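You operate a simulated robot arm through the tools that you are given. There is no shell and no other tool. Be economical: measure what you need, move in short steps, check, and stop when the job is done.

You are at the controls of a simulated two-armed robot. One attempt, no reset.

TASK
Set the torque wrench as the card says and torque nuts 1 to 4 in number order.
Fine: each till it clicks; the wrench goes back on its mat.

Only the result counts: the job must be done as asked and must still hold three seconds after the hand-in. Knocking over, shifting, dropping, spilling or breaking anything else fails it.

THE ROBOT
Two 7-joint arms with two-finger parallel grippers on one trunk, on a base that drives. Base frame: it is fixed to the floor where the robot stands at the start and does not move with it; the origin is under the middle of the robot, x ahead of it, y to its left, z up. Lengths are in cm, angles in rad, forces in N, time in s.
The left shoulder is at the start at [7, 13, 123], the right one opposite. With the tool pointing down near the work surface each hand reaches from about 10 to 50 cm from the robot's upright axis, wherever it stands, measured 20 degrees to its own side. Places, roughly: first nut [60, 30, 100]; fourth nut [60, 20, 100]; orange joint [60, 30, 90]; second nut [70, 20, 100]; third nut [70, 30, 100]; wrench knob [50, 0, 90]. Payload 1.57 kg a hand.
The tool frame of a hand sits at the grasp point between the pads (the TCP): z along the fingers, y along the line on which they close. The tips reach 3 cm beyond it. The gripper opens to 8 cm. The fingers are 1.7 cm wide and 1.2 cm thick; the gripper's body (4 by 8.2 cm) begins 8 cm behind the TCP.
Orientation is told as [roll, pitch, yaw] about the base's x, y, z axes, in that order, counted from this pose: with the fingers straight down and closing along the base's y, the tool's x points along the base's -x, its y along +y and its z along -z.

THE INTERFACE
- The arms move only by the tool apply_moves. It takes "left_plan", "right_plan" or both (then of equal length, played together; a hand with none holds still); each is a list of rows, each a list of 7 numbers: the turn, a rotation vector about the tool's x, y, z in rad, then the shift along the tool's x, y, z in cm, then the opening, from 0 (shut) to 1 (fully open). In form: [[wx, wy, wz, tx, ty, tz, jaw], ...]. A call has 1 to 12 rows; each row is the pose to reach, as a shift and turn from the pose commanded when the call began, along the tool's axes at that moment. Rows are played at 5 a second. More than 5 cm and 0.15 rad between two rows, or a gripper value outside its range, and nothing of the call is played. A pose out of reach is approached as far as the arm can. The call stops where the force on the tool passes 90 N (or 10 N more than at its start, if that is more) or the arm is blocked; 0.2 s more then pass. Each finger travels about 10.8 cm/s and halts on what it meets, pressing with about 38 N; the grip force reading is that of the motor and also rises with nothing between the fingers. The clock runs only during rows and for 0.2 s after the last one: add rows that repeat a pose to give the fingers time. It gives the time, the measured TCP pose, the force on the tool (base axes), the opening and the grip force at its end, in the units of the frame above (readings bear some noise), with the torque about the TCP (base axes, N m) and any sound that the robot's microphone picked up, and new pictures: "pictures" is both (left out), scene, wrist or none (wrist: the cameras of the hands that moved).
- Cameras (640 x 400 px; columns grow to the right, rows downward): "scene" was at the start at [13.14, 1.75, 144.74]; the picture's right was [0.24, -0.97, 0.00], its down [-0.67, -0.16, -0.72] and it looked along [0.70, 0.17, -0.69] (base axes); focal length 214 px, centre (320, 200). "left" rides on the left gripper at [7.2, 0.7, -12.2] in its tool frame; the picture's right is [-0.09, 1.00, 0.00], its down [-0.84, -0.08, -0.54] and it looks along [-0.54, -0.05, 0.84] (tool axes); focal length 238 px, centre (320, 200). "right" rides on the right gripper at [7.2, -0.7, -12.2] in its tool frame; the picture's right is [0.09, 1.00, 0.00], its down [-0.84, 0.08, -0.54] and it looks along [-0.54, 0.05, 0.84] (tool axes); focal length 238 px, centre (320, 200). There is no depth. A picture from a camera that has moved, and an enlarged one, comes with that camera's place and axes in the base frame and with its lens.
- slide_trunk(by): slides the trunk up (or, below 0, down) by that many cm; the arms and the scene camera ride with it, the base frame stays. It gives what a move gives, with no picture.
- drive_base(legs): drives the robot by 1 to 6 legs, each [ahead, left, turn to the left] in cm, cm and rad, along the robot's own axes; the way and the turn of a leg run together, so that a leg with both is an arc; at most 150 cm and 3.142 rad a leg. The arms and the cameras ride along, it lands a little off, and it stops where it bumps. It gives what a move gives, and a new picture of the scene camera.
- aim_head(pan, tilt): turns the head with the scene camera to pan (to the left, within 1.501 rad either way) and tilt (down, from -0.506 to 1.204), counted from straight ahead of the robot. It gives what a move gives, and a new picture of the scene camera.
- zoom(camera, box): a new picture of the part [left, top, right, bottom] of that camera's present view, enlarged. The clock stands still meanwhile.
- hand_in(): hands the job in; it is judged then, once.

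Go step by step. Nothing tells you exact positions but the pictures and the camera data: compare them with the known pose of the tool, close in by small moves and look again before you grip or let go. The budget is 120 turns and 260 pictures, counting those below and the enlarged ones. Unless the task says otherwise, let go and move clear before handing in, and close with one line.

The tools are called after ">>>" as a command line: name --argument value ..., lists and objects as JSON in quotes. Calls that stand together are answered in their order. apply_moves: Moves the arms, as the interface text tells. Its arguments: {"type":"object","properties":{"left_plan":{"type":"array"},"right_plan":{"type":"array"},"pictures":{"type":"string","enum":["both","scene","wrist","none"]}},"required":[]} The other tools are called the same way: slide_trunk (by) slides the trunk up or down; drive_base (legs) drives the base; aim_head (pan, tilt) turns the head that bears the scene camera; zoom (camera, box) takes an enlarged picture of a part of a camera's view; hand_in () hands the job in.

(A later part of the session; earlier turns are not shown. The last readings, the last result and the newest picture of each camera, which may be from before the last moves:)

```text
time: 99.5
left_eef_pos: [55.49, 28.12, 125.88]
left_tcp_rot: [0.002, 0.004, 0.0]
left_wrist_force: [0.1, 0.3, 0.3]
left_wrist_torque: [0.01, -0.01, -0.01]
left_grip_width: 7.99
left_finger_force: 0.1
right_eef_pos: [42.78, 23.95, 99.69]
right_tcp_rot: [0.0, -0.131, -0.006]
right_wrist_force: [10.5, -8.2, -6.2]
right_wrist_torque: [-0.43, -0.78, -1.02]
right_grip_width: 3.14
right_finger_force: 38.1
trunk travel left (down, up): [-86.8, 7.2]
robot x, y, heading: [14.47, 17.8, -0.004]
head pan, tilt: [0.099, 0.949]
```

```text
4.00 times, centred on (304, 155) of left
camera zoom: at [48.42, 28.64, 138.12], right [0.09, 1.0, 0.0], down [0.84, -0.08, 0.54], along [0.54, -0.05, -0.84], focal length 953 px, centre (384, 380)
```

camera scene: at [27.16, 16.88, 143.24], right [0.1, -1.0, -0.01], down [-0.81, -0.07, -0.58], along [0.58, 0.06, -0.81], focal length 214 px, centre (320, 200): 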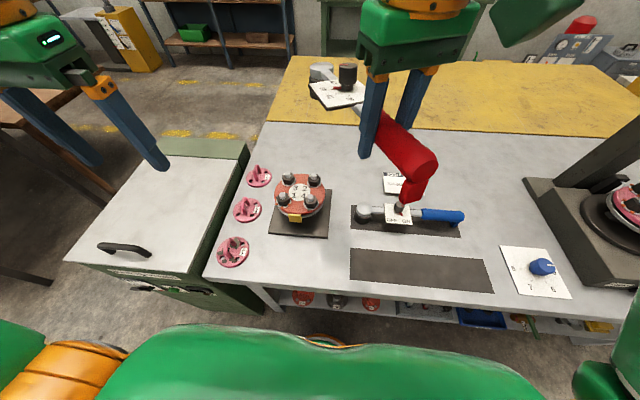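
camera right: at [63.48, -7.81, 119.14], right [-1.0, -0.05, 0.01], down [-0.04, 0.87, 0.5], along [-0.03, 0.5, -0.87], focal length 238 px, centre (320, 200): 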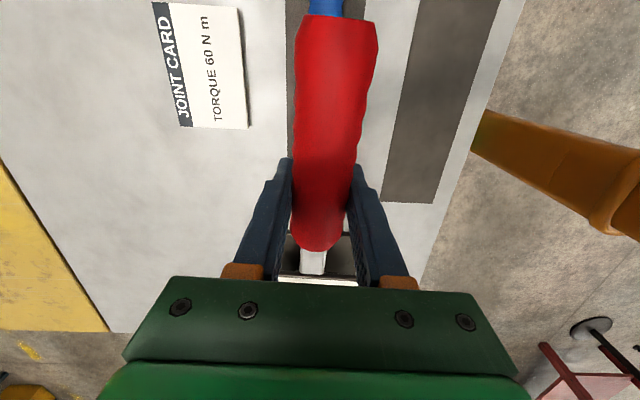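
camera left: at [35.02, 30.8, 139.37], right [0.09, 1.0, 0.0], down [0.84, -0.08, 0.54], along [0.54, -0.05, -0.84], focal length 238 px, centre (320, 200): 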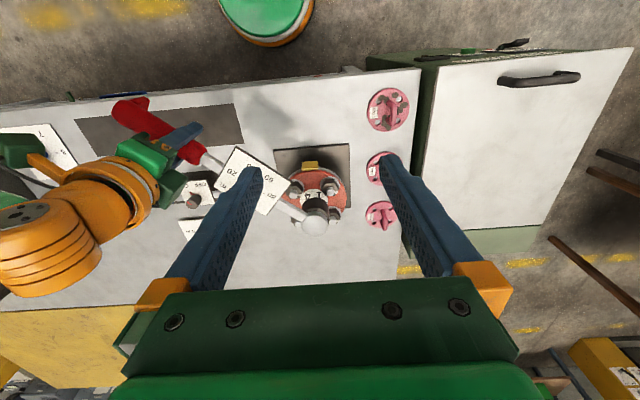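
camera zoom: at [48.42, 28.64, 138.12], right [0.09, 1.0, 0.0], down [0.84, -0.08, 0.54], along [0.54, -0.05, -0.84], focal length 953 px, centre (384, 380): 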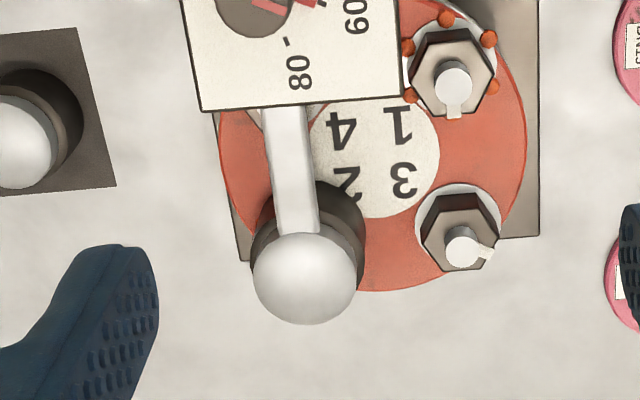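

Nut 1 clicked after ~0.94 rad of nut rotation and nut 2 is at ~0.93, so the click should be imminent. I continue slightly, easing the radial pull.

>>> apply_moves --right_plan '[[0.004, 0, 0.03, -0.2, 0.6, 0, 0], [0.008, 0, 0.06, -0.3, 1.2, 0, 0], [0.012, 0, 0.09, -0.3, 1.8, 0, 0]]' --pictures "none"

>>> zoom --camera "left" --box '[240, 105, 368, 205]'

```text
time: 100.3
left_eef_pos: [55.38, 28.51, 125.93]
left_tcp_rot: [0.0, 0.002, 0.002]
left_wrist_force: [-0.5, 0.1, 0.7]
left_wrist_torque: [0.0, 0.01, -0.03]
left_grip_width: 8.0
left_finger_force: 0.1
right_eef_pos: [42.89, 25.96, 99.59]
right_tcp_rot: [0.002, -0.127, -0.094]
right_wrist_force: [1.4, -3.2, -10.7]
right_wrist_torque: [-0.08, 0.82, 0.35]
right_grip_width: 3.11
right_finger_force: 38.0
trunk travel left (down, up): [-86.8, 7.2]
robot x, y, heading: [14.95, 17.71, 0.004]
head pan, tilt: [0.099, 0.949]
```

```text
4.00 times, centred on (304, 155) of left
camera zoom: at [48.17, 28.98, 138.14], right [0.09, 1.0, 0.0], down [0.84, -0.08, 0.54], along [0.54, -0.05, -0.84], focal length 953 px, centre (384, 380)
```

zoom: 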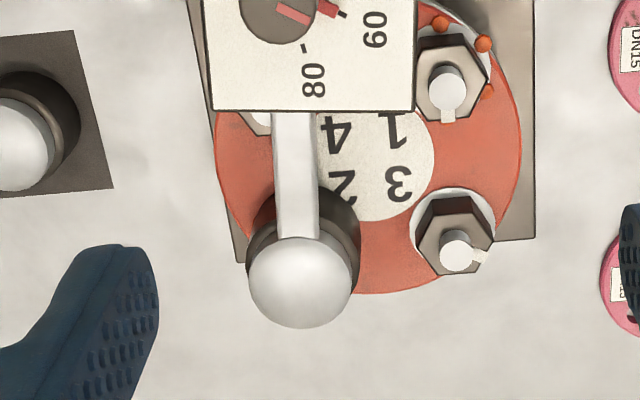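

Not yet clicked. I move the left hand a bit away to stay clear and continue the swing.

>>> apply_moves --right_plan '[[0, 0, 0, 0, 0, 0, 0], [0, 0, 0, 0, 0, 0, 0], [0.004, 0, 0.03, -0.02, 0.7, 0, 0], [0.008, 0, 0.06, -0.06, 1.4, 0, 0], [0.012, 0, 0.09, -0.1, 2.1, 0, 0], [0.016, 0, 0.12, -0.15, 2.8, 0, 0]]' --left_plan '[[0, 0, 0, 0, 2.5, -1, 1], [0, 0, 0, 0, 5, -2, 1], [0, 0, 0, 0, 7, -2, 1], [0, 0, 0, 0, 8, -2, 1], [0, 0, 0, 0, 8, -2, 1], [0, 0, 0, 0, 8, -2, 1]]' --pictures "none"

>>> zoom --camera "left" --box '[200, 90, 360, 210]'

```text
time: 101.7
left_eef_pos: [54.95, 36.81, 127.48]
left_tcp_rot: [0.0, -0.001, -0.002]
left_wrist_force: [0.2, -0.1, -0.2]
left_wrist_torque: [0.03, -0.05, -0.01]
left_grip_width: 8.01
left_finger_force: 0.1
left hand out of reach, approached as far as the arm can: row 2, 3, 4, 5, 6
right_eef_pos: [43.4, 28.97, 99.69]
right_tcp_rot: [-0.001, -0.128, -0.22]
right_wrist_force: [1.2, -2.0, -10.1]
right_wrist_torque: [0.03, 0.55, -0.38]
right_grip_width: 3.1
right_finger_force: 38.0
trunk travel left (down, up): [-86.8, 7.2]
robot x, y, heading: [14.62, 17.39, -0.0]
head pan, tilt: [0.099, 0.949]
```

```text
3.33 times, centred on (280, 150) of left
camera zoom: at [47.77, 37.4, 139.73], right [0.09, 1.0, 0.0], down [0.84, -0.08, 0.54], along [0.54, -0.05, -0.84], focal length 794 px, centre (453, 367)
```

zoom: 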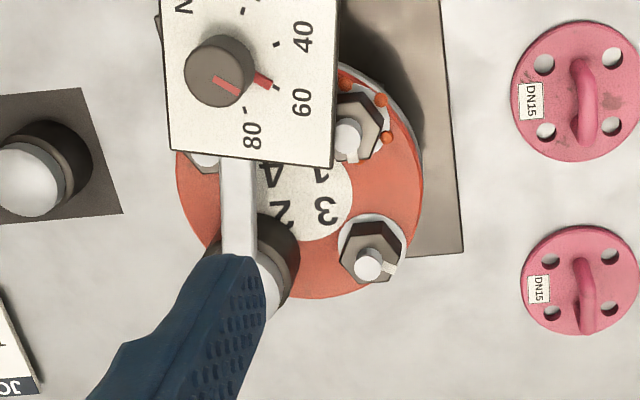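

The nut torque collapsed to about zero, as it did when nut 1 clicked. I check the head for the red pin with the scene camera and a small left-hand shift.

>>> apply_moves --left_plan '[[0, 0, 0, 0, -2, 0, 1], [0, 0, 0, 0, -4, 0, 1], [0, 0, 0, 0, -4, 0, 1]]' --pictures "none"

>>> zoom --camera "left" --box '[220, 90, 380, 210]'

>>> zoom --camera "scene" --box '[240, 120, 400, 240]'

```text
time: 102.5
left_eef_pos: [54.89, 32.87, 127.46]
left_tcp_rot: [0.001, 0.003, 0.001]
left_wrist_force: [0.1, 0.4, 0.4]
left_wrist_torque: [0.01, 0.01, 0.0]
left_grip_width: 8.0
left_finger_force: 0.1
right_eef_pos: [43.38, 28.85, 99.74]
right_tcp_rot: [-0.003, -0.129, -0.215]
right_wrist_force: [0.2, -1.5, -9.6]
right_wrist_torque: [0.04, 0.69, -0.31]
right_grip_width: 3.1
right_finger_force: 38.3
trunk travel left (down, up): [-86.8, 7.2]
robot x, y, heading: [14.23, 17.6, -0.003]
head pan, tilt: [0.099, 0.949]
```

```text
3.33 times, centred on (300, 150) of left
camera zoom: at [47.84, 33.42, 139.64], right [0.09, 1.0, 0.0], down [0.84, -0.08, 0.54], along [0.54, -0.05, -0.84], focal length 794 px, centre (387, 367)
```

zoom: 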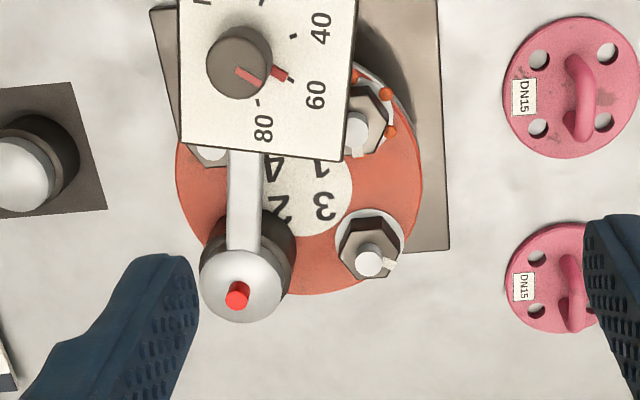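

```text
3.33 times, centred on (320, 180) of scene
camera zoom: at [27.18, 18.14, 143.24], right [0.1, -1.0, 0.0], down [-0.81, -0.08, -0.58], along [0.58, 0.06, -0.81], focal length 715 px, centre (320, 267)
```

zoom: 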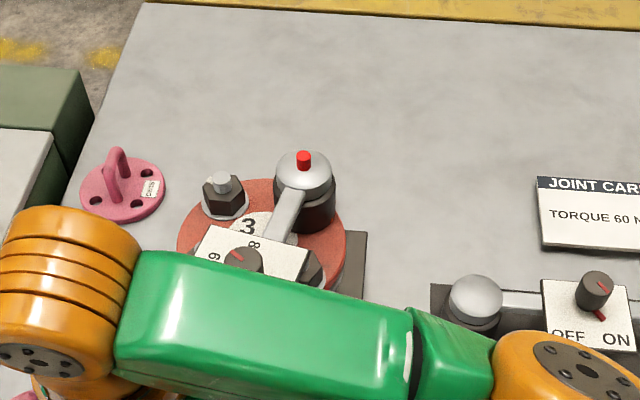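

Red pin out: nut 2 has clicked. I lift off and turn the robot left 0.3 rad so nut 3's swing fits the right arm.

>>> apply_moves --right_plan '[[0, 0, 0, 0.1, 0, -1, 0], [0, 0, 0, -0.2, 0, -2.5, 0], [0, 0, 0, -0.5, 0, -4.5, 0], [0, 0, 0, -0.8, 0, -6.5, 0], [0, 0, 0, -1.1, 0, -8.5, 0], [0, 0, 0, -1.1, 0, -8.5, 0]]' --pictures "none"

>>> drive_base --legs '[[0, 0, 0.3]]'

```text
time: 103.9
left_eef_pos: [54.82, 33.01, 127.54]
left_tcp_rot: [0.0, 0.0, 0.0]
left_wrist_force: [-0.5, -0.7, -0.2]
left_wrist_torque: [0.01, 0.01, -0.03]
left_grip_width: 7.99
left_finger_force: 0.0
right_eef_pos: [43.19, 28.83, 108.37]
right_tcp_rot: [-0.003, -0.129, -0.217]
right_wrist_force: [-0.1, 0.3, -10.1]
right_wrist_torque: [0.16, 0.74, 0.02]
right_grip_width: 3.11
right_finger_force: 38.0
trunk travel left (down, up): [-86.8, 7.2]
robot x, y, heading: [14.69, 17.21, -0.002]
head pan, tilt: [0.099, 0.949]
```

```text
time: 105.3
left_eef_pos: [48.74, 44.14, 127.51]
left_tcp_rot: [0.001, 0.002, 0.298]
left_wrist_force: [-0.4, -0.3, 0.0]
left_wrist_torque: [0.02, -0.04, 0.03]
left_grip_width: 8.01
left_finger_force: 0.0
right_eef_pos: [38.69, 36.81, 108.27]
right_tcp_rot: [-0.001, -0.129, 0.081]
right_wrist_force: [-0.5, -1.0, -10.1]
right_wrist_torque: [-0.07, 0.78, 0.02]
right_grip_width: 3.11
right_finger_force: 38.0
trunk travel left (down, up): [-86.8, 7.2]
robot x, y, heading: [14.3, 17.74, 0.298]
head pan, tilt: [0.099, 0.949]
camera scene: at [26.44, 21.71, 143.24], right [0.39, -0.92, 0.0], down [-0.75, -0.31, -0.58], along [0.54, 0.22, -0.81], focal length 214 px, centre (320, 200)
```

scene: 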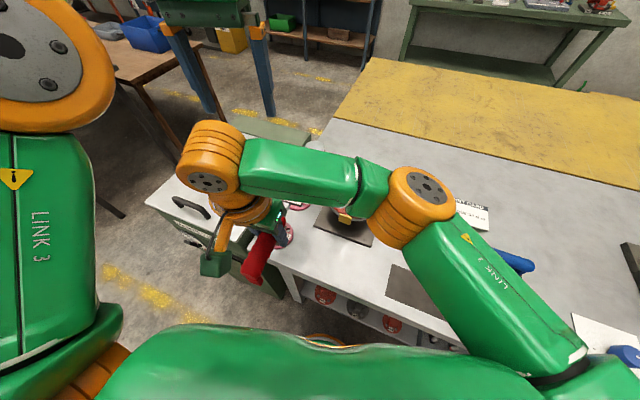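

Now I bring the wrench over nut 3 and the left camera back overhead.

>>> apply_moves --right_plan '[[-0.011, 0, -0.085, -1.6, -3.1, 0.2, 0], [-0.022, 0, -0.17, -3.2, -6.2, 0.4, 0], [-0.033, 0, -0.255, -4.8, -9.3, 0.6, 0], [-0.044, 0, -0.34, -6.4, -12.5, 0.8, 0], [-0.055, 0, -0.425, -7.9, -15.6, 1.05, 0], [-0.066, 0, -0.51, -9.5, -18.7, 1.25, 0], [-0.077, 0, -0.595, -11.1, -21.8, 1.45, 0], [-0.089, 0, -0.68, -12.7, -24.9, 1.65, 0], [-0.1, 0, -0.763, -14.3, -28.05, 1.87, 0], [-0.1, 0, -0.763, -14.3, -28.05, 1.87, 0], [-0.1, 0, -0.763, -14.3, -28.05, 1.87, 0]]' --left_plan '[[0, 0, 0, 0, 0, 0, 1], [0, 0, 0, 0, 0, 0, 1], [0, 0, 0, 0, 0, 0, 1], [0, 0, 0, 0, 0, 0, 1], [0, 0, 0.06, -0.6, -2.5, 0, 1], [0, 0, 0.12, -1.2, -5, 0, 1], [0, 0, 0.18, -1.8, -7.5, 0, 1], [0, 0, 0.24, -2.4, -10, 0, 1], [0, 0, 0.298, -3.27, -12.5, 0, 1], [0, 0, 0.298, -3.27, -12.5, 0, 1], [0, 0, 0.298, -3.27, -12.5, 0, 1]]' --pictures "none"

>>> zoom --camera "left" --box '[240, 90, 400, 210]'

>>> zoom --camera "scene" --box '[240, 120, 400, 240]'

```text
time: 107.7
left_eef_pos: [51.1, 33.76, 125.11]
left_tcp_rot: [0.0, 0.001, 0.0]
left_wrist_force: [0.4, 0.1, 0.1]
left_wrist_torque: [0.0, -0.02, 0.01]
left_grip_width: 7.98
left_finger_force: 0.1
left hand out of reach, approached as far as the arm can: row 5, 6, 7, 8, 9, 10, 11
right_eef_pos: [55.38, 9.97, 108.43]
right_tcp_rot: [-0.001, -0.127, 0.851]
right_wrist_force: [1.0, 0.0, -9.2]
right_wrist_torque: [-0.58, 0.5, 0.02]
right_grip_width: 3.12
right_finger_force: 38.4
trunk travel left (down, up): [-86.8, 7.2]
robot x, y, heading: [14.43, 17.61, 0.297]
head pan, tilt: [0.099, 0.949]
```

```text
3.33 times, centred on (320, 150) of left
camera zoom: at [44.03, 34.24, 137.32], right [0.09, 1.0, 0.0], down [0.84, -0.08, 0.54], along [0.54, -0.05, -0.84], focal length 794 px, centre (320, 367)
```

zoom: 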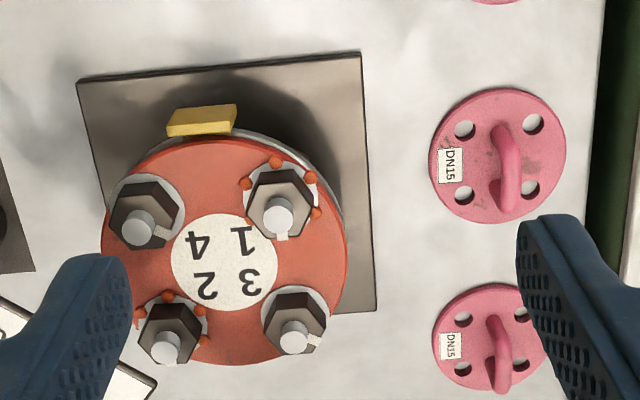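

```text
3.33 times, centred on (320, 180) of scene
camera zoom: at [26.37, 21.64, 143.25], right [0.39, -0.92, 0.0], down [-0.75, -0.31, -0.58], along [0.54, 0.23, -0.81], focal length 715 px, centre (320, 267)
```

zoom: 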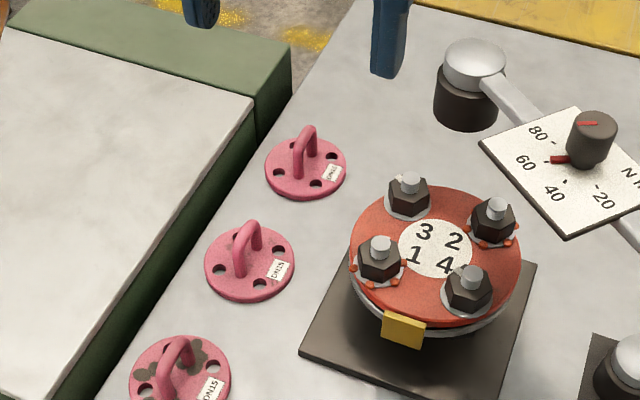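

The socket is still off to the side because the wrench sits nearly straight in the hand. I rotate 0.15 rad more and lower.

>>> apply_moves --right_plan '[[-0.01, 0, -0.075, 0, 0, 0, 0], [-0.02, 0, -0.149, 0, 0, 0, 0], [-0.02, 0, -0.149, 0.26, 0, 2, 0], [-0.02, 0, -0.149, 0.51, 0, 3.9, 0], [-0.02, 0, -0.149, 0.51, 0, 3.9, 0]]' --pictures "none"

>>> zoom --camera "left" --box '[240, 120, 400, 240]'

>>> zoom --camera "scene" --box '[290, 120, 418, 216]'

```text
time: 108.9
left_eef_pos: [51.16, 33.68, 125.14]
left_tcp_rot: [0.002, 0.003, 0.002]
left_wrist_force: [0.1, 0.1, 0.1]
left_wrist_torque: [-0.05, -0.01, 0.02]
left_grip_width: 8.02
left_finger_force: 0.1
right_eef_pos: [55.25, 9.84, 104.54]
right_tcp_rot: [-0.001, -0.129, 1.001]
right_wrist_force: [-0.3, 0.4, -8.8]
right_wrist_torque: [-0.65, 0.41, -0.01]
right_grip_width: 3.08
right_finger_force: 37.8
trunk travel left (down, up): [-86.8, 7.2]
robot x, y, heading: [14.46, 17.45, 0.296]
head pan, tilt: [0.099, 0.949]
```

```text
3.33 times, centred on (320, 180) of left
camera zoom: at [44.07, 34.28, 137.31], right [0.09, 1.0, 0.0], down [0.84, -0.08, 0.54], along [0.54, -0.05, -0.84], focal length 794 px, centre (320, 267)
```

zoom: 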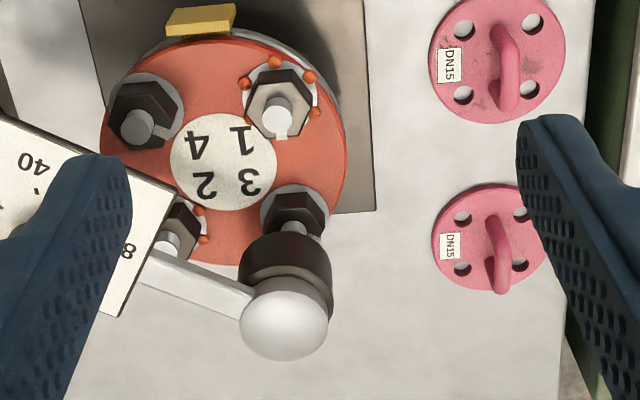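

```text
4.17 times, centred on (354, 168) of scene
camera zoom: at [26.42, 21.68, 143.24], right [0.39, -0.92, 0.0], down [-0.75, -0.31, -0.58], along [0.54, 0.23, -0.81], focal length 894 px, centre (178, 333)
```

zoom: 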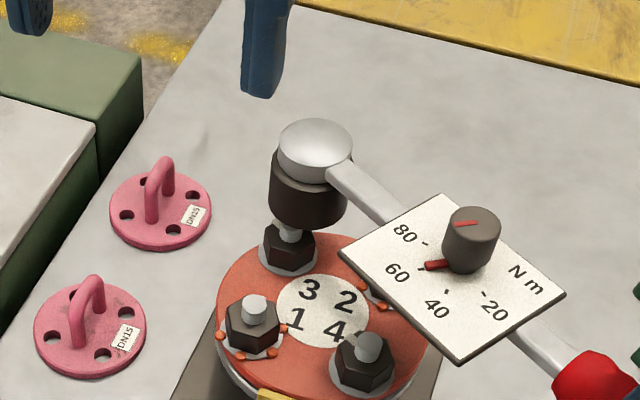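

Offset about (+0.4, −0.65) cm. I correct and come lower, then compare.

>>> apply_moves --right_plan '[[0, 0, 0, -0.15, 0.33, 0, 0], [0, 0, 0, -0.29, 0.66, 0.04, 0], [0, 0, 0, -0.12, 0.66, 1.3, 0], [0, 0, 0, -0.12, 0.66, 1.3, 0]]' --pictures "none"

>>> zoom --camera "left" --box '[260, 150, 356, 222]'

>>> zoom --camera "scene" --box '[305, 130, 401, 202]'

```text
time: 109.9
left_eef_pos: [51.21, 33.65, 125.18]
left_tcp_rot: [-0.001, 0.001, 0.002]
left_wrist_force: [-0.3, -0.9, 0.1]
left_wrist_torque: [0.01, 0.02, -0.02]
left_grip_width: 7.97
left_finger_force: 0.1
right_eef_pos: [54.89, 10.37, 103.19]
right_tcp_rot: [0.0, -0.127, 1.0]
right_wrist_force: [0.7, 0.3, -9.7]
right_wrist_torque: [-0.64, 0.4, 0.01]
right_grip_width: 3.08
right_finger_force: 38.0
trunk travel left (down, up): [-86.8, 7.2]
robot x, y, heading: [14.49, 17.73, 0.294]
head pan, tilt: [0.099, 0.949]
```

```text
5.56 times, centred on (308, 186) of left
camera zoom: at [44.1, 34.24, 137.31], right [0.09, 1.0, 0.0], down [0.84, -0.08, 0.54], along [0.54, -0.05, -0.84], focal length 1324 px, centre (387, 278)
```

zoom: 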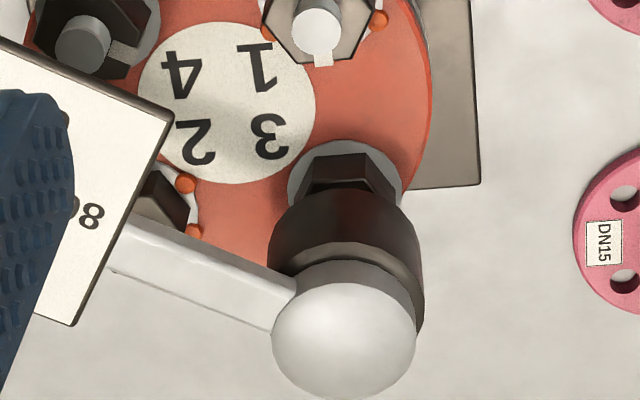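

```text
5.56 times, centred on (353, 166) of scene
camera zoom: at [26.45, 21.64, 143.24], right [0.39, -0.92, 0.0], down [-0.75, -0.31, -0.58], along [0.53, 0.23, -0.81], focal length 1192 px, centre (137, 389)
```

zoom: 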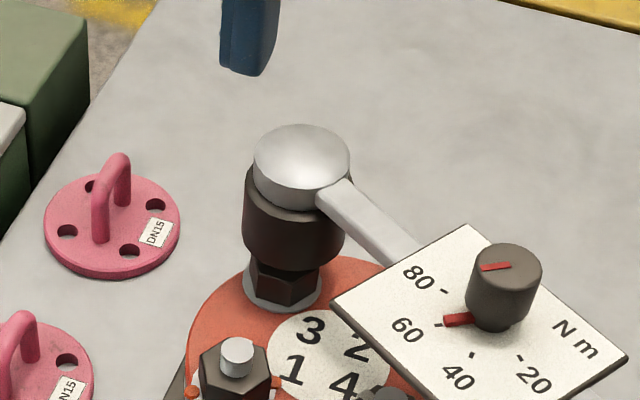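

Shift (−0.4, +0.15) more, then descend.

>>> apply_moves --right_plan '[[0, 0, 0, 0.09, 0.42, 0, 0], [0, 0, 0, 0.22, 0.42, 1, 0], [0, 0, 0, 0.35, 0.42, 2, 0], [0, 0, 0, 0.48, 0.42, 3, 0], [0, 0, 0, 0.54, 0.42, 3.5, 0], [0, 0, 0, 0.54, 0.42, 3.5, 0]]' --pictures "none"

>>> zoom --camera "left" --box '[260, 150, 356, 222]'

>>> zoom --camera "scene" --box '[305, 130, 401, 202]'

```text
time: 111.3
left_eef_pos: [50.91, 33.52, 125.37]
left_tcp_rot: [0.002, -0.001, 0.0]
left_wrist_force: [0.6, -0.3, 0.4]
left_wrist_torque: [-0.01, 0.01, 0.01]
left_grip_width: 8.01
left_finger_force: 0.1
right_eef_pos: [54.32, 10.35, 99.64]
right_tcp_rot: [0.0, -0.132, 1.0]
right_wrist_force: [-0.4, -3.6, -0.1]
right_wrist_torque: [1.12, -0.67, -0.28]
right_grip_width: 3.12
right_finger_force: 38.2
trunk travel left (down, up): [-86.8, 7.2]
robot x, y, heading: [14.59, 17.43, 0.296]
head pan, tilt: [0.099, 0.949]
```

```text
5.56 times, centred on (308, 186) of left
camera zoom: at [43.74, 33.95, 137.43], right [0.09, 1.0, 0.0], down [0.84, -0.08, 0.54], along [0.54, -0.05, -0.84], focal length 1324 px, centre (387, 278)
```

zoom: 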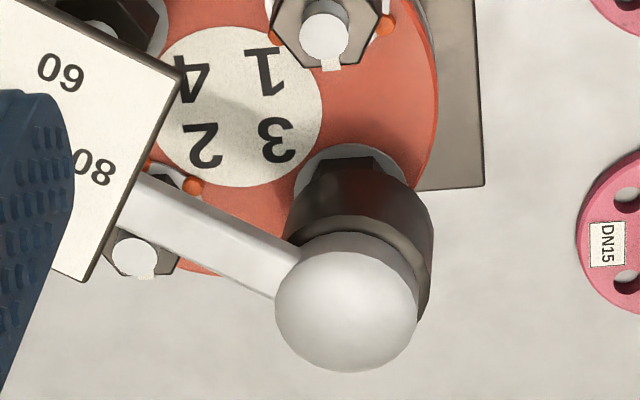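

```text
5.56 times, centred on (353, 166) of scene
camera zoom: at [26.06, 21.35, 143.28], right [0.39, -0.92, 0.0], down [-0.75, -0.31, -0.58], along [0.54, 0.23, -0.81], focal length 1192 px, centre (137, 389)
```

zoom: 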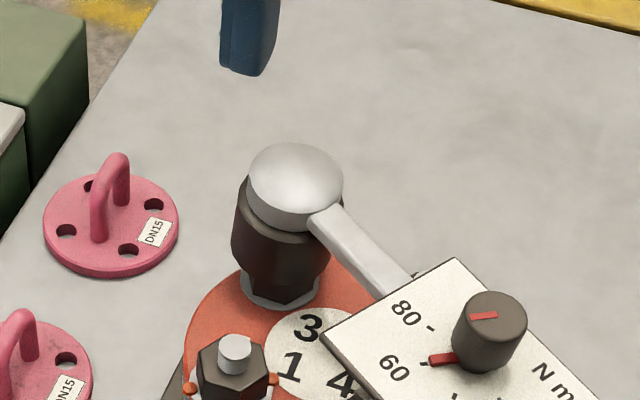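

It is resting on the nut top. I nudge −0.3 cm in x and wiggle slightly to let it drop on.

>>> apply_moves --right_plan '[[0, 0, 0, 0.16, 0.25, 0, 0], [0.004, 0, 0.03, 0.15, 0.94, 0, 0], [0.008, 0, 0.06, 0.12, 1.62, 0, 0], [0.008, 0, 0.06, 0.12, 1.62, 0, 0]]' --pictures "none"

>>> zoom --camera "left" --box '[260, 150, 356, 222]'

```text
time: 112.3
left_eef_pos: [50.91, 33.56, 125.14]
left_tcp_rot: [0.003, 0.001, 0.003]
left_wrist_force: [0.0, 0.3, 0.0]
left_wrist_torque: [-0.03, 0.02, 0.03]
left_grip_width: 8.02
left_finger_force: 0.1
right_eef_pos: [52.99, 11.31, 99.51]
right_tcp_rot: [-0.001, -0.131, 0.941]
right_wrist_force: [-1.4, -2.2, -3.0]
right_wrist_torque: [0.47, -0.28, -0.23]
right_grip_width: 3.11
right_finger_force: 38.2
trunk travel left (down, up): [-86.8, 7.2]
robot x, y, heading: [14.35, 17.49, 0.299]
head pan, tilt: [0.099, 0.949]
```

```text
5.56 times, centred on (308, 186) of left
camera zoom: at [43.86, 34.09, 137.38], right [0.09, 1.0, 0.0], down [0.84, -0.08, 0.54], along [0.54, -0.05, -0.84], focal length 1324 px, centre (387, 278)
```

zoom: 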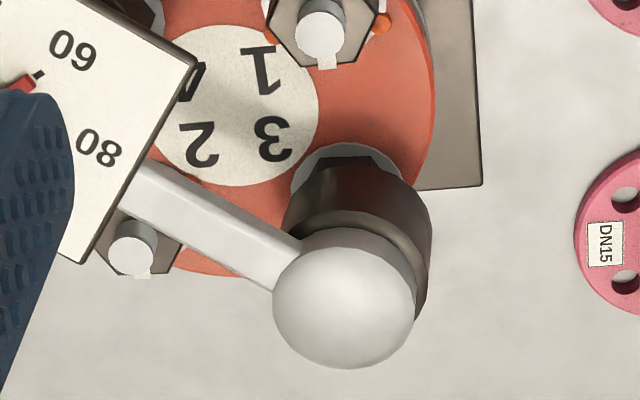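

Still on top; needs about (−0.5, −0.3). I raise slightly, shift, and lower again.

>>> apply_moves --right_plan '[[0, 0, 0, -0.1, 0, -1.5, 0], [0, 0, 0, 0.4, 0.23, -1.5, 0], [0, 0, 0, 0.5, 0.23, -0.8, 0], [0, 0, 0, 0.55, 0.23, -0.2, 0], [0, 0, 0, 0.6, 0.23, 0.2, 0], [0, 0, 0, 0.6, 0.23, 0.2, 0]]' --pictures "none"

>>> zoom --camera "left" --box '[260, 150, 356, 222]'

>>> zoom --camera "scene" --box '[305, 130, 401, 202]'

```text
time: 113.7
left_eef_pos: [51.17, 33.7, 125.09]
left_tcp_rot: [0.0, 0.002, 0.001]
left_wrist_force: [-1.3, 1.1, 0.5]
left_wrist_torque: [-0.03, -0.01, 0.01]
left_grip_width: 8.0
left_finger_force: 0.1
right_eef_pos: [52.65, 11.14, 99.34]
right_tcp_rot: [0.0, -0.127, 0.941]
right_wrist_force: [0.0, 0.5, -8.4]
right_wrist_torque: [-0.61, 0.43, -0.01]
right_grip_width: 3.12
right_finger_force: 38.3
trunk travel left (down, up): [-86.8, 7.2]
robot x, y, heading: [14.84, 17.81, 0.292]
head pan, tilt: [0.099, 0.949]
```

```text
5.56 times, centred on (308, 186) of left
camera zoom: at [44.06, 34.24, 137.31], right [0.09, 1.0, 0.0], down [0.84, -0.08, 0.54], along [0.54, -0.05, -0.84], focal length 1324 px, centre (387, 278)
```

zoom: 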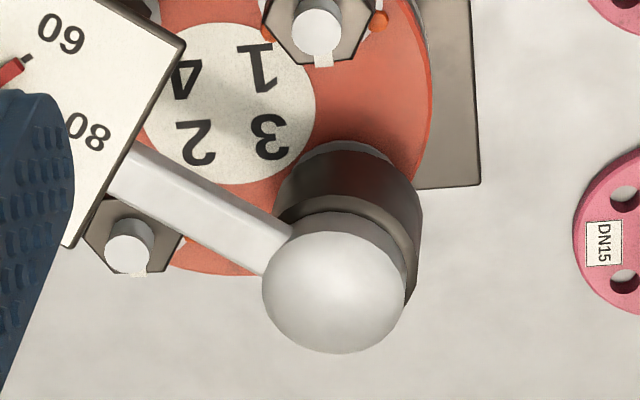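

```text
5.56 times, centred on (353, 166) of scene
camera zoom: at [26.4, 21.64, 143.24], right [0.39, -0.92, 0.0], down [-0.75, -0.31, -0.58], along [0.54, 0.23, -0.81], focal length 1192 px, centre (137, 389)
```

zoom: 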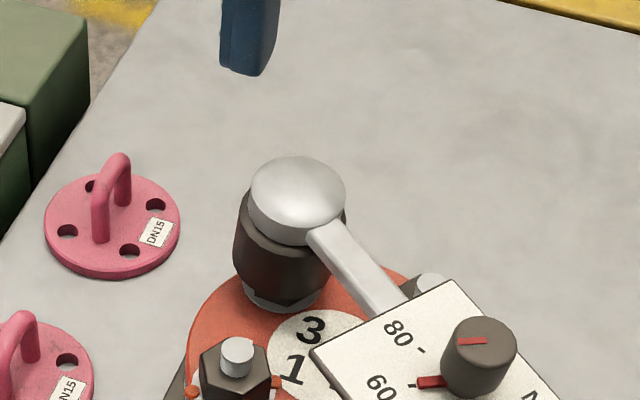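

It dropped on. I lower a bit more and swing 0.5 rad.

>>> apply_moves --right_plan '[[0, 0, 0, 0.09, 0, 0.7, 0], [0.0065, 0, 0.05, 0.06, 1.16, 0.7, 0], [0.013, 0, 0.099, -0.02, 2.32, 0.72, 0], [0.026, 0, 0.198, -0.37, 4.61, 0.76, 0], [0.039, 0, 0.297, -0.94, 6.86, 0.83, 0], [0.052, 0, 0.396, -1.72, 9.03, 0.94, 0], [0.065, 0, 0.495, -2.72, 11.12, 1.07, 0]]' --pictures "none"

>>> zoom --camera "left" --box '[240, 130, 368, 226]'

```text
time: 115.3
left_eef_pos: [51.17, 33.91, 125.09]
left_tcp_rot: [-0.001, 0.002, 0.003]
left_wrist_force: [0.6, -0.3, -0.4]
left_wrist_torque: [-0.01, -0.02, 0.0]
left_grip_width: 7.99
left_finger_force: 0.0
right_eef_pos: [45.14, 20.06, 98.67]
right_tcp_rot: [-0.004, -0.128, 0.442]
right_wrist_force: [-0.2, -0.3, -10.7]
right_wrist_torque: [-0.34, 0.71, 0.71]
right_grip_width: 3.11
right_finger_force: 38.3
trunk travel left (down, up): [-86.8, 7.2]
robot x, y, heading: [14.59, 17.96, 0.299]
head pan, tilt: [0.099, 0.949]
```

```text
4.17 times, centred on (304, 178) of left
camera zoom: at [44.02, 34.45, 137.29], right [0.09, 1.0, 0.0], down [0.84, -0.08, 0.54], along [0.54, -0.05, -0.84], focal length 993 px, centre (387, 292)
```

zoom: 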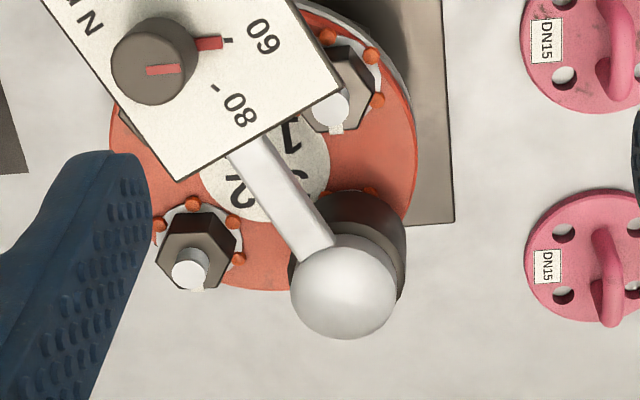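

Engaged and clean (0.71 N·m). I continue 0.3 rad while moving the left hand aside.

>>> apply_moves --right_plan '[[0, 0, 0, 0, 0, 0, 0], [0.0065, 0, 0.05, -0.03, 1.16, 0, 0], [0.013, 0, 0.099, -0.11, 2.32, 0.02, 0], [0.02, 0, 0.149, -0.26, 3.47, 0.03, 0], [0.026, 0, 0.198, -0.46, 4.61, 0.06, 0], [0.033, 0, 0.25, -0.72, 5.75, 0.09, 0], [0.039, 0, 0.297, -1.02, 6.86, 0.13, 0]]' --left_plan '[[0, 0, 0, 0, 2.5, 0, 1], [0, 0, 0, 0, 5, 0, 1], [0, 0, 0, 0, 6, 0, 1], [0, 0, 0, 0, 6, 0, 1], [0, 0, 0, 0, 6, 0, 1], [0, 0, 0, 0, 6, 0, 1], [0, 0, 0, 0, 6, 0, 1]]' --pictures "none"

>>> zoom --camera "left" --box '[200, 120, 360, 240]'

```text
time: 116.9
left_eef_pos: [51.19, 39.82, 124.87]
left_tcp_rot: [-0.002, -0.001, 0.002]
left_wrist_force: [0.1, 0.4, 1.1]
left_wrist_torque: [0.0, -0.02, 0.04]
left_grip_width: 8.0
left_finger_force: 0.1
right_eef_pos: [43.28, 26.7, 98.66]
right_tcp_rot: [-0.003, -0.129, 0.142]
right_wrist_force: [-0.8, 0.8, -9.4]
right_wrist_torque: [-0.1, 0.77, 1.24]
right_grip_width: 3.11
right_finger_force: 38.6
trunk travel left (down, up): [-86.8, 7.2]
robot x, y, heading: [14.4, 17.58, 0.299]
head pan, tilt: [0.099, 0.949]
```

```text
3.33 times, centred on (280, 180) of left
camera zoom: at [44.02, 40.28, 137.12], right [0.09, 1.0, 0.0], down [0.84, -0.08, 0.54], along [0.54, -0.05, -0.84], focal length 794 px, centre (453, 267)
```

zoom: 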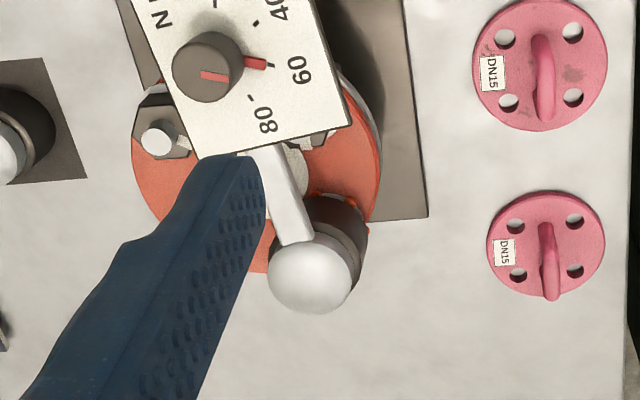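

Ball is visible with no pin yet (torque 1.24). I continue another 0.2 rad in small steps.

>>> apply_moves --right_plan '[[0.0065, 0, 0.05, -0.03, 1.16, 0, 0], [0.013, 0, 0.099, -0.11, 2.32, 0.02, 0], [0.02, 0, 0.149, -0.26, 3.47, 0.03, 0]]' --pictures "none"

>>> zoom --camera "left" --box '[200, 120, 360, 240]'

```text
time: 117.7
left_eef_pos: [51.1, 39.83, 124.84]
left_tcp_rot: [-0.003, 0.001, 0.0]
left_wrist_force: [0.2, -0.1, 0.0]
left_wrist_torque: [0.01, 0.0, 0.0]
left_grip_width: 8.01
left_finger_force: 0.0
right_eef_pos: [43.04, 30.12, 98.51]
right_tcp_rot: [-0.005, -0.129, -0.008]
right_wrist_force: [-2.1, 1.1, -9.5]
right_wrist_torque: [0.01, 0.73, 1.34]
right_grip_width: 3.18
right_finger_force: 38.5
trunk travel left (down, up): [-86.8, 7.2]
robot x, y, heading: [14.9, 17.42, 0.3]
head pan, tilt: [0.099, 0.949]
```

```text
3.33 times, centred on (280, 180) of left
camera zoom: at [44.02, 40.31, 137.11], right [0.09, 1.0, 0.0], down [0.84, -0.08, 0.54], along [0.54, -0.05, -0.84], focal length 794 px, centre (453, 267)
```

zoom: 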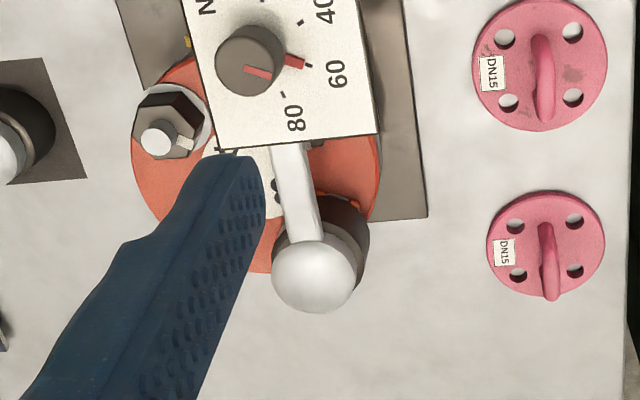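

Near the grip's couple limit again; I add a lateral lead.

>>> apply_moves --right_plan '[[0, 0, 0, 0.08, 0.8, 0, 0], [0.003, 0, 0.02, 0.1, 1.6, 0, 0], [0.006, 0, 0.05, 0.1, 2.4, 0, 0], [0.011, 0, 0.09, 0.08, 3.2, 0, 0]]' --pictures "none"

>>> zoom --camera "left" --box '[200, 120, 360, 240]'

```text
time: 118.7
left_eef_pos: [51.22, 39.66, 125.03]
left_tcp_rot: [0.0, -0.001, 0.002]
left_wrist_force: [-0.1, 0.2, 0.0]
left_wrist_torque: [0.05, 0.01, -0.02]
left_grip_width: 7.99
left_finger_force: 0.0
right_eef_pos: [43.02, 33.05, 98.66]
right_tcp_rot: [-0.002, -0.129, -0.102]
right_wrist_force: [-1.9, -3.0, -8.6]
right_wrist_torque: [-0.03, 0.52, 0.37]
right_grip_width: 3.1
right_finger_force: 37.8
trunk travel left (down, up): [-86.8, 7.2]
robot x, y, heading: [14.64, 17.6, 0.3]
head pan, tilt: [0.099, 0.949]
```

```text
3.33 times, centred on (280, 180) of left
camera zoom: at [43.97, 40.15, 137.16], right [0.09, 1.0, 0.0], down [0.84, -0.08, 0.54], along [0.54, -0.05, -0.84], focal length 794 px, centre (453, 267)
```

zoom: 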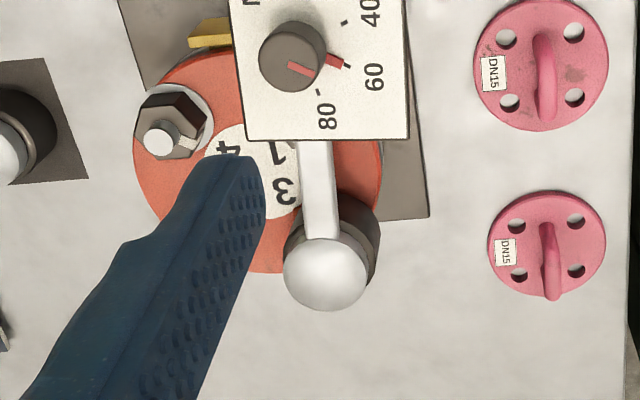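

>>> apply_moves --right_plan '[[0, 0, 0, 0, 0, 0, 0], [0.004, 0, 0.03, 0, 0.8, 0, 0], [0.008, 0, 0.06, -0.02, 1.6, 0, 0], [0.012, 0, 0.09, -0.06, 2.4, 0, 0]]' --left_plan '[[0, 0, 0, 0, 2.5, -1, 1], [0, 0, 0, 0, 4, -1.5, 1], [0, 0, 0, 0, 4, -1.5, 1], [0, 0, 0, 0, 4, -1.5, 1]]' --pictures "none"

>>> zoom --camera "left" --box '[180, 120, 340, 240]'

```text
time: 119.7
left_eef_pos: [49.86, 43.12, 125.41]
left_tcp_rot: [0.0, 0.0, 0.0]
left_wrist_force: [-0.2, 0.1, -0.8]
left_wrist_torque: [0.0, -0.02, -0.05]
left_grip_width: 8.01
left_finger_force: 0.0
left hand out of reach, approached as far as the arm can: row 1, 2, 3, 4
right_eef_pos: [43.31, 35.6, 98.64]
right_tcp_rot: [-0.002, -0.129, -0.189]
right_wrist_force: [0.5, -0.9, -9.9]
right_wrist_torque: [0.13, 0.79, -0.11]
right_grip_width: 3.11
right_finger_force: 37.9
trunk travel left (down, up): [-86.8, 7.2]
robot x, y, heading: [14.67, 17.49, 0.299]
head pan, tilt: [0.099, 0.949]
```

```text
3.33 times, centred on (260, 180) of left
camera zoom: at [42.73, 43.66, 137.57], right [0.09, 1.0, 0.0], down [0.84, -0.08, 0.54], along [0.54, -0.05, -0.84], focal length 794 px, centre (520, 267)
```

zoom: 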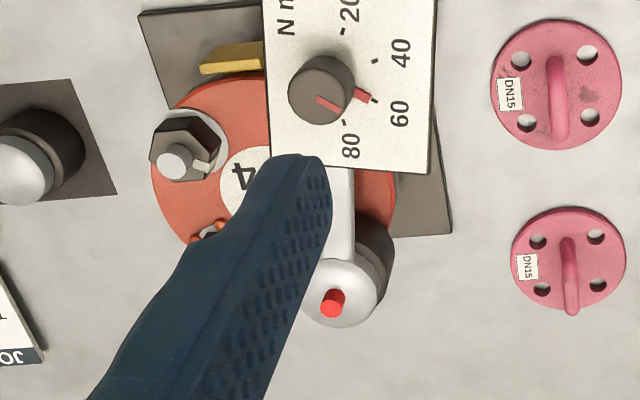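

Nut 3 clicked (red pin out). Now nut 4 (~[59.4, 22.6]): lift, back the robot slightly and turn back a bit, then bring the wrench over it.

>>> apply_moves --right_plan '[[0, 0, 0, 0.1, 0, -1, 0], [0, 0, 0, -0.2, 0, -2.5, 0], [0, 0, 0, -0.5, 0, -4.5, 0], [0, 0, 0, -0.8, 0, -6.5, 0], [0, 0, 0, -1.1, 0, -8.5, 0], [0, 0, 0, -1.1, 0, -8.5, 0]]' --pictures "none"

>>> drive_base --legs '[[-5, 0, -0.15]]'

>>> apply_moves --right_plan '[[-0.0174, 0, -0.133, -1.43, -2.31, 0.19, 0], [-0.0348, 0, -0.265, -2.85, -4.62, 0.37, 0], [-0.052, 0, -0.398, -4.28, -6.93, 0.56, 0], [-0.07, 0, -0.531, -5.7, -9.24, 0.75, 0], [-0.087, 0, -0.663, -7.13, -11.55, 0.94, 0], [-0.104, 0, -0.796, -8.56, -13.86, 1.12, 0], [-0.122, 0, -0.929, -9.98, -16.17, 1.31, 0], [-0.139, 0, -1.062, -11.4, -18.48, 1.5, 0], [-0.157, 0, -1.194, -12.83, -20.8, 1.68, 0], [-0.174, 0, -1.327, -14.26, -23.1, 1.87, 0], [-0.174, 0, -1.327, -14.26, -23.1, 1.87, 0]]' --left_plan '[[0, 0, 0, 0, 0, 0, 1], [0, 0, 0, 0, 0, 0, 1], [0, 0, 0, 0, 0, 0, 1], [0, 0, 0, 0, 0, 0, 1], [0, 0, -0.03, 0.1, -1.2, 0, 1], [0, 0, -0.06, 0.2, -2.4, 0, 1], [0, 0, -0.09, 0.4, -3.6, 0, 1], [0, 0, -0.12, 0.5, -4.8, 0, 1], [0, 0, -0.15, 0.6, -6.1, 0, 1], [0, 0, -0.15, 0.6, -6.1, 0, 1], [0, 0, -0.15, 0.6, -6.1, 0, 1]]' --pictures "none"

>>> zoom --camera "left" --box '[220, 100, 380, 220]'

>>> zoom --camera "scene" --box '[240, 110, 400, 230]'

```text
time: 121.1
left_eef_pos: [49.92, 43.14, 125.33]
left_tcp_rot: [0.001, 0.001, 0.0]
left_wrist_force: [0.0, -1.1, 0.2]
left_wrist_torque: [0.0, -0.02, 0.0]
left_grip_width: 8.0
left_finger_force: 0.0
right_eef_pos: [43.38, 35.82, 107.16]
right_tcp_rot: [-0.002, -0.129, -0.191]
right_wrist_force: [0.4, 0.0, -9.1]
right_wrist_torque: [0.13, 0.74, 0.04]
right_grip_width: 3.11
right_finger_force: 38.3
trunk travel left (down, up): [-86.8, 7.2]
robot x, y, heading: [14.64, 17.5, 0.299]
head pan, tilt: [0.099, 0.949]
```

```text
time: 122.1
left_eef_pos: [48.86, 36.96, 125.24]
left_tcp_rot: [-0.004, 0.005, -0.145]
left_wrist_force: [-0.2, -0.4, -0.7]
left_wrist_torque: [-0.04, 0.06, 0.01]
left_grip_width: 8.02
left_finger_force: 0.0
right_eef_pos: [41.34, 30.62, 107.11]
right_tcp_rot: [-0.006, -0.127, -0.335]
right_wrist_force: [0.0, 0.5, -10.0]
right_wrist_torque: [0.22, 0.79, 0.05]
right_grip_width: 3.11
right_finger_force: 37.8
trunk travel left (down, up): [-86.8, 7.2]
robot x, y, heading: [9.33, 16.51, 0.156]
head pan, tilt: [0.099, 0.949]
camera scene: at [22.68, 19.37, 143.17], right [0.25, -0.97, 0.0], down [-0.79, -0.2, -0.58], along [0.56, 0.14, -0.82], focal length 214 px, centre (320, 200)
```

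scene: 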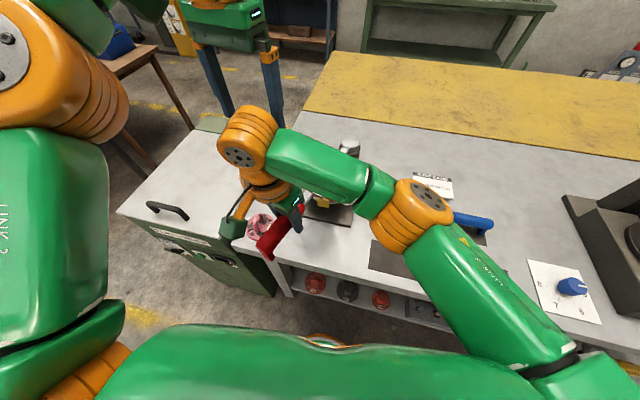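

```text
time: 124.5
left_eef_pos: [46.9, 30.63, 125.28]
left_tcp_rot: [0.001, -0.001, 0.005]
left_wrist_force: [-0.3, -0.2, 0.4]
left_wrist_torque: [-0.01, -0.01, 0.02]
left_grip_width: 8.0
left_finger_force: 0.1
right_eef_pos: [46.73, 3.66, 107.2]
right_tcp_rot: [0.001, -0.128, 1.005]
right_wrist_force: [-0.4, 1.0, -10.4]
right_wrist_torque: [-0.67, 0.42, 0.0]
right_grip_width: 3.1
right_finger_force: 37.6
trunk travel left (down, up): [-86.8, 7.2]
robot x, y, heading: [9.61, 16.66, 0.15]
head pan, tilt: [0.099, 0.949]
```

```text
3.33 times, centred on (300, 160) of left
camera zoom: at [39.83, 31.09, 137.52], right [0.09, 1.0, 0.0], down [0.84, -0.07, 0.54], along [0.54, -0.05, -0.84], focal length 794 px, centre (387, 333)
```

zoom: 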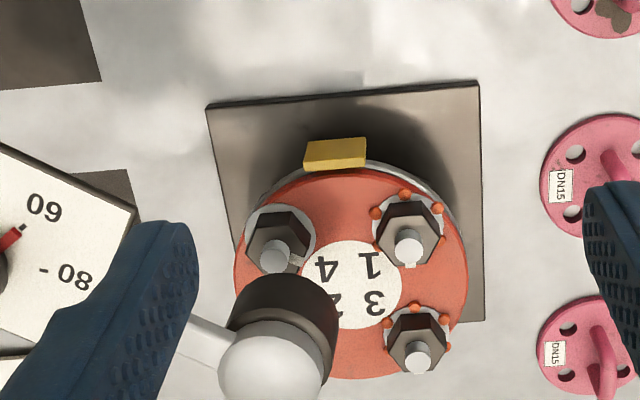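

```text
3.33 times, centred on (320, 170) of scene
camera zoom: at [22.07, 18.87, 143.24], right [0.25, -0.97, 0.0], down [-0.79, -0.2, -0.58], along [0.56, 0.14, -0.81], focal length 715 px, centre (320, 300)
```

zoom: 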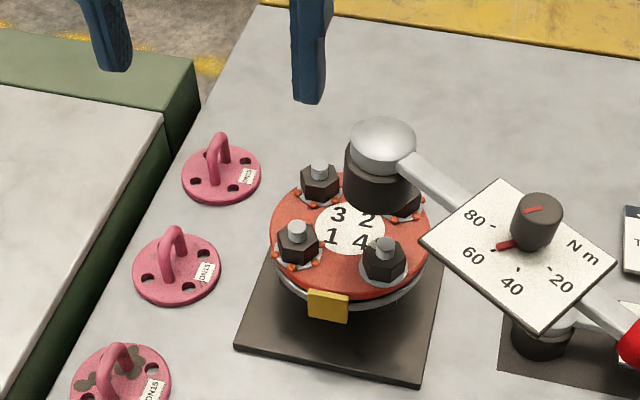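

Offset roughly (+0.1, +0.45). I correct and lower to just above the stud.

>>> apply_moves --right_plan '[[0, 0, 0, 0.39, -0.13, 0, 0], [0, 0, 0, 0.65, -0.13, 2, 0], [0, 0, 0, 0.91, -0.13, 4, 0], [0, 0, 0, 0.91, -0.13, 4, 0]]' --pictures "none"

>>> zoom --camera "left" --box '[240, 120, 336, 192]'

>>> zoom --camera "scene" --box '[290, 130, 386, 202]'

```text
time: 125.5
left_eef_pos: [46.93, 30.57, 125.35]
left_tcp_rot: [0.0, -0.001, 0.006]
left_wrist_force: [0.9, 0.9, 0.9]
left_wrist_torque: [-0.02, 0.01, -0.02]
left_grip_width: 7.96
left_finger_force: 0.1
right_eef_pos: [46.76, 3.23, 103.08]
right_tcp_rot: [-0.002, -0.129, 1.001]
right_wrist_force: [-0.7, -0.4, -9.4]
right_wrist_torque: [-0.66, 0.41, 0.02]
right_grip_width: 3.11
right_finger_force: 37.8
trunk travel left (down, up): [-86.8, 7.2]
robot x, y, heading: [9.65, 16.4, 0.152]
head pan, tilt: [0.099, 0.949]
```

```text
5.56 times, centred on (288, 156) of left
camera zoom: at [39.82, 31.04, 137.53], right [0.09, 1.0, 0.0], down [0.84, -0.07, 0.54], along [0.54, -0.05, -0.84], focal length 1324 px, centre (498, 444)
```

zoom: 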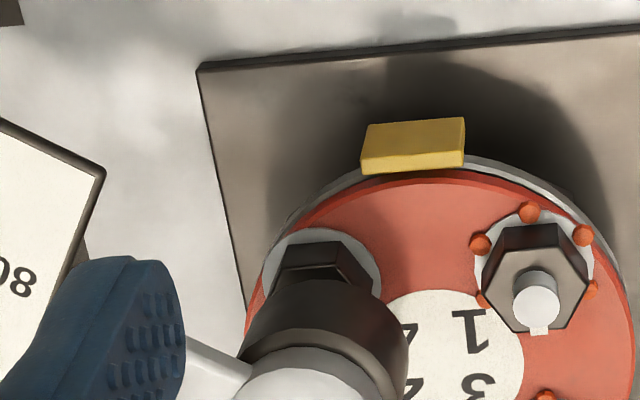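

```text
5.56 times, centred on (338, 166) of scene
camera zoom: at [22.06, 18.81, 143.24], right [0.25, -0.97, 0.0], down [-0.79, -0.2, -0.58], along [0.56, 0.14, -0.81], focal length 1192 px, centre (220, 389)
```

zoom: 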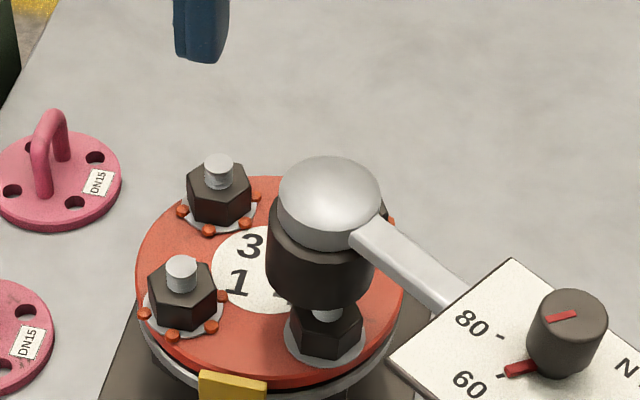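

Remaining offset about +0.25 cm in y. I correct and descend.

>>> apply_moves --right_plan '[[0, 0, 0, 0.21, -0.13, 0, 0], [0, 0, 0, 0.34, -0.13, 1, 0], [0, 0, 0, 0.47, -0.13, 2, 0], [0, 0, 0, 0.6, -0.13, 3, 0], [0, 0, 0, 0.73, -0.13, 4, 0], [0, 0, 0, 0.73, -0.13, 4, 0]]' --pictures "none"

>>> zoom --camera "left" --box '[240, 120, 336, 192]'

>>> zoom --camera "scene" --box '[290, 130, 386, 202]'

```text
time: 126.9
left_eef_pos: [46.67, 30.55, 125.43]
left_tcp_rot: [0.003, -0.002, 0.005]
left_wrist_force: [-0.4, 0.1, -0.1]
left_wrist_torque: [0.01, -0.04, -0.01]
left_grip_width: 7.99
left_finger_force: 0.0
right_eef_pos: [46.52, 2.91, 99.24]
right_tcp_rot: [-0.002, -0.134, 1.002]
right_wrist_force: [-0.5, -2.3, 1.2]
right_wrist_torque: [1.18, -0.73, -0.18]
right_grip_width: 3.11
right_finger_force: 38.0
trunk travel left (down, up): [-86.8, 7.2]
robot x, y, heading: [9.6, 16.69, 0.153]
head pan, tilt: [0.099, 0.949]
```

```text
5.56 times, centred on (288, 156) of left
camera zoom: at [39.52, 30.89, 137.63], right [0.09, 1.0, 0.0], down [0.84, -0.07, 0.54], along [0.54, -0.05, -0.84], focal length 1324 px, centre (498, 444)
```

zoom: 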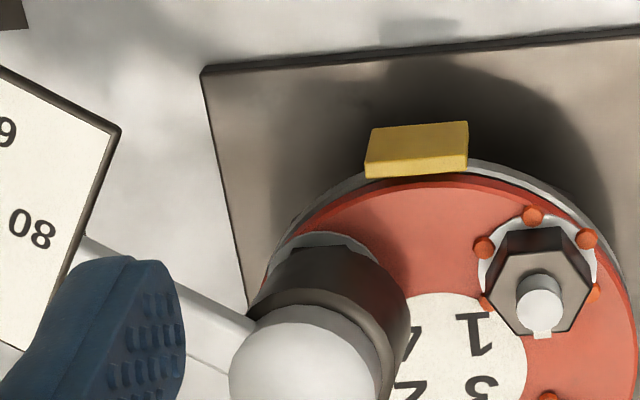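

```text
5.56 times, centred on (338, 166) of scene
camera zoom: at [21.75, 18.66, 143.28], right [0.25, -0.97, 0.0], down [-0.79, -0.2, -0.58], along [0.56, 0.15, -0.81], focal length 1192 px, centre (220, 389)
```

zoom: 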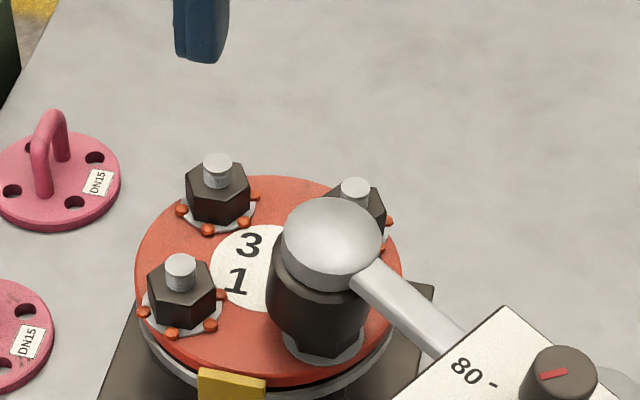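

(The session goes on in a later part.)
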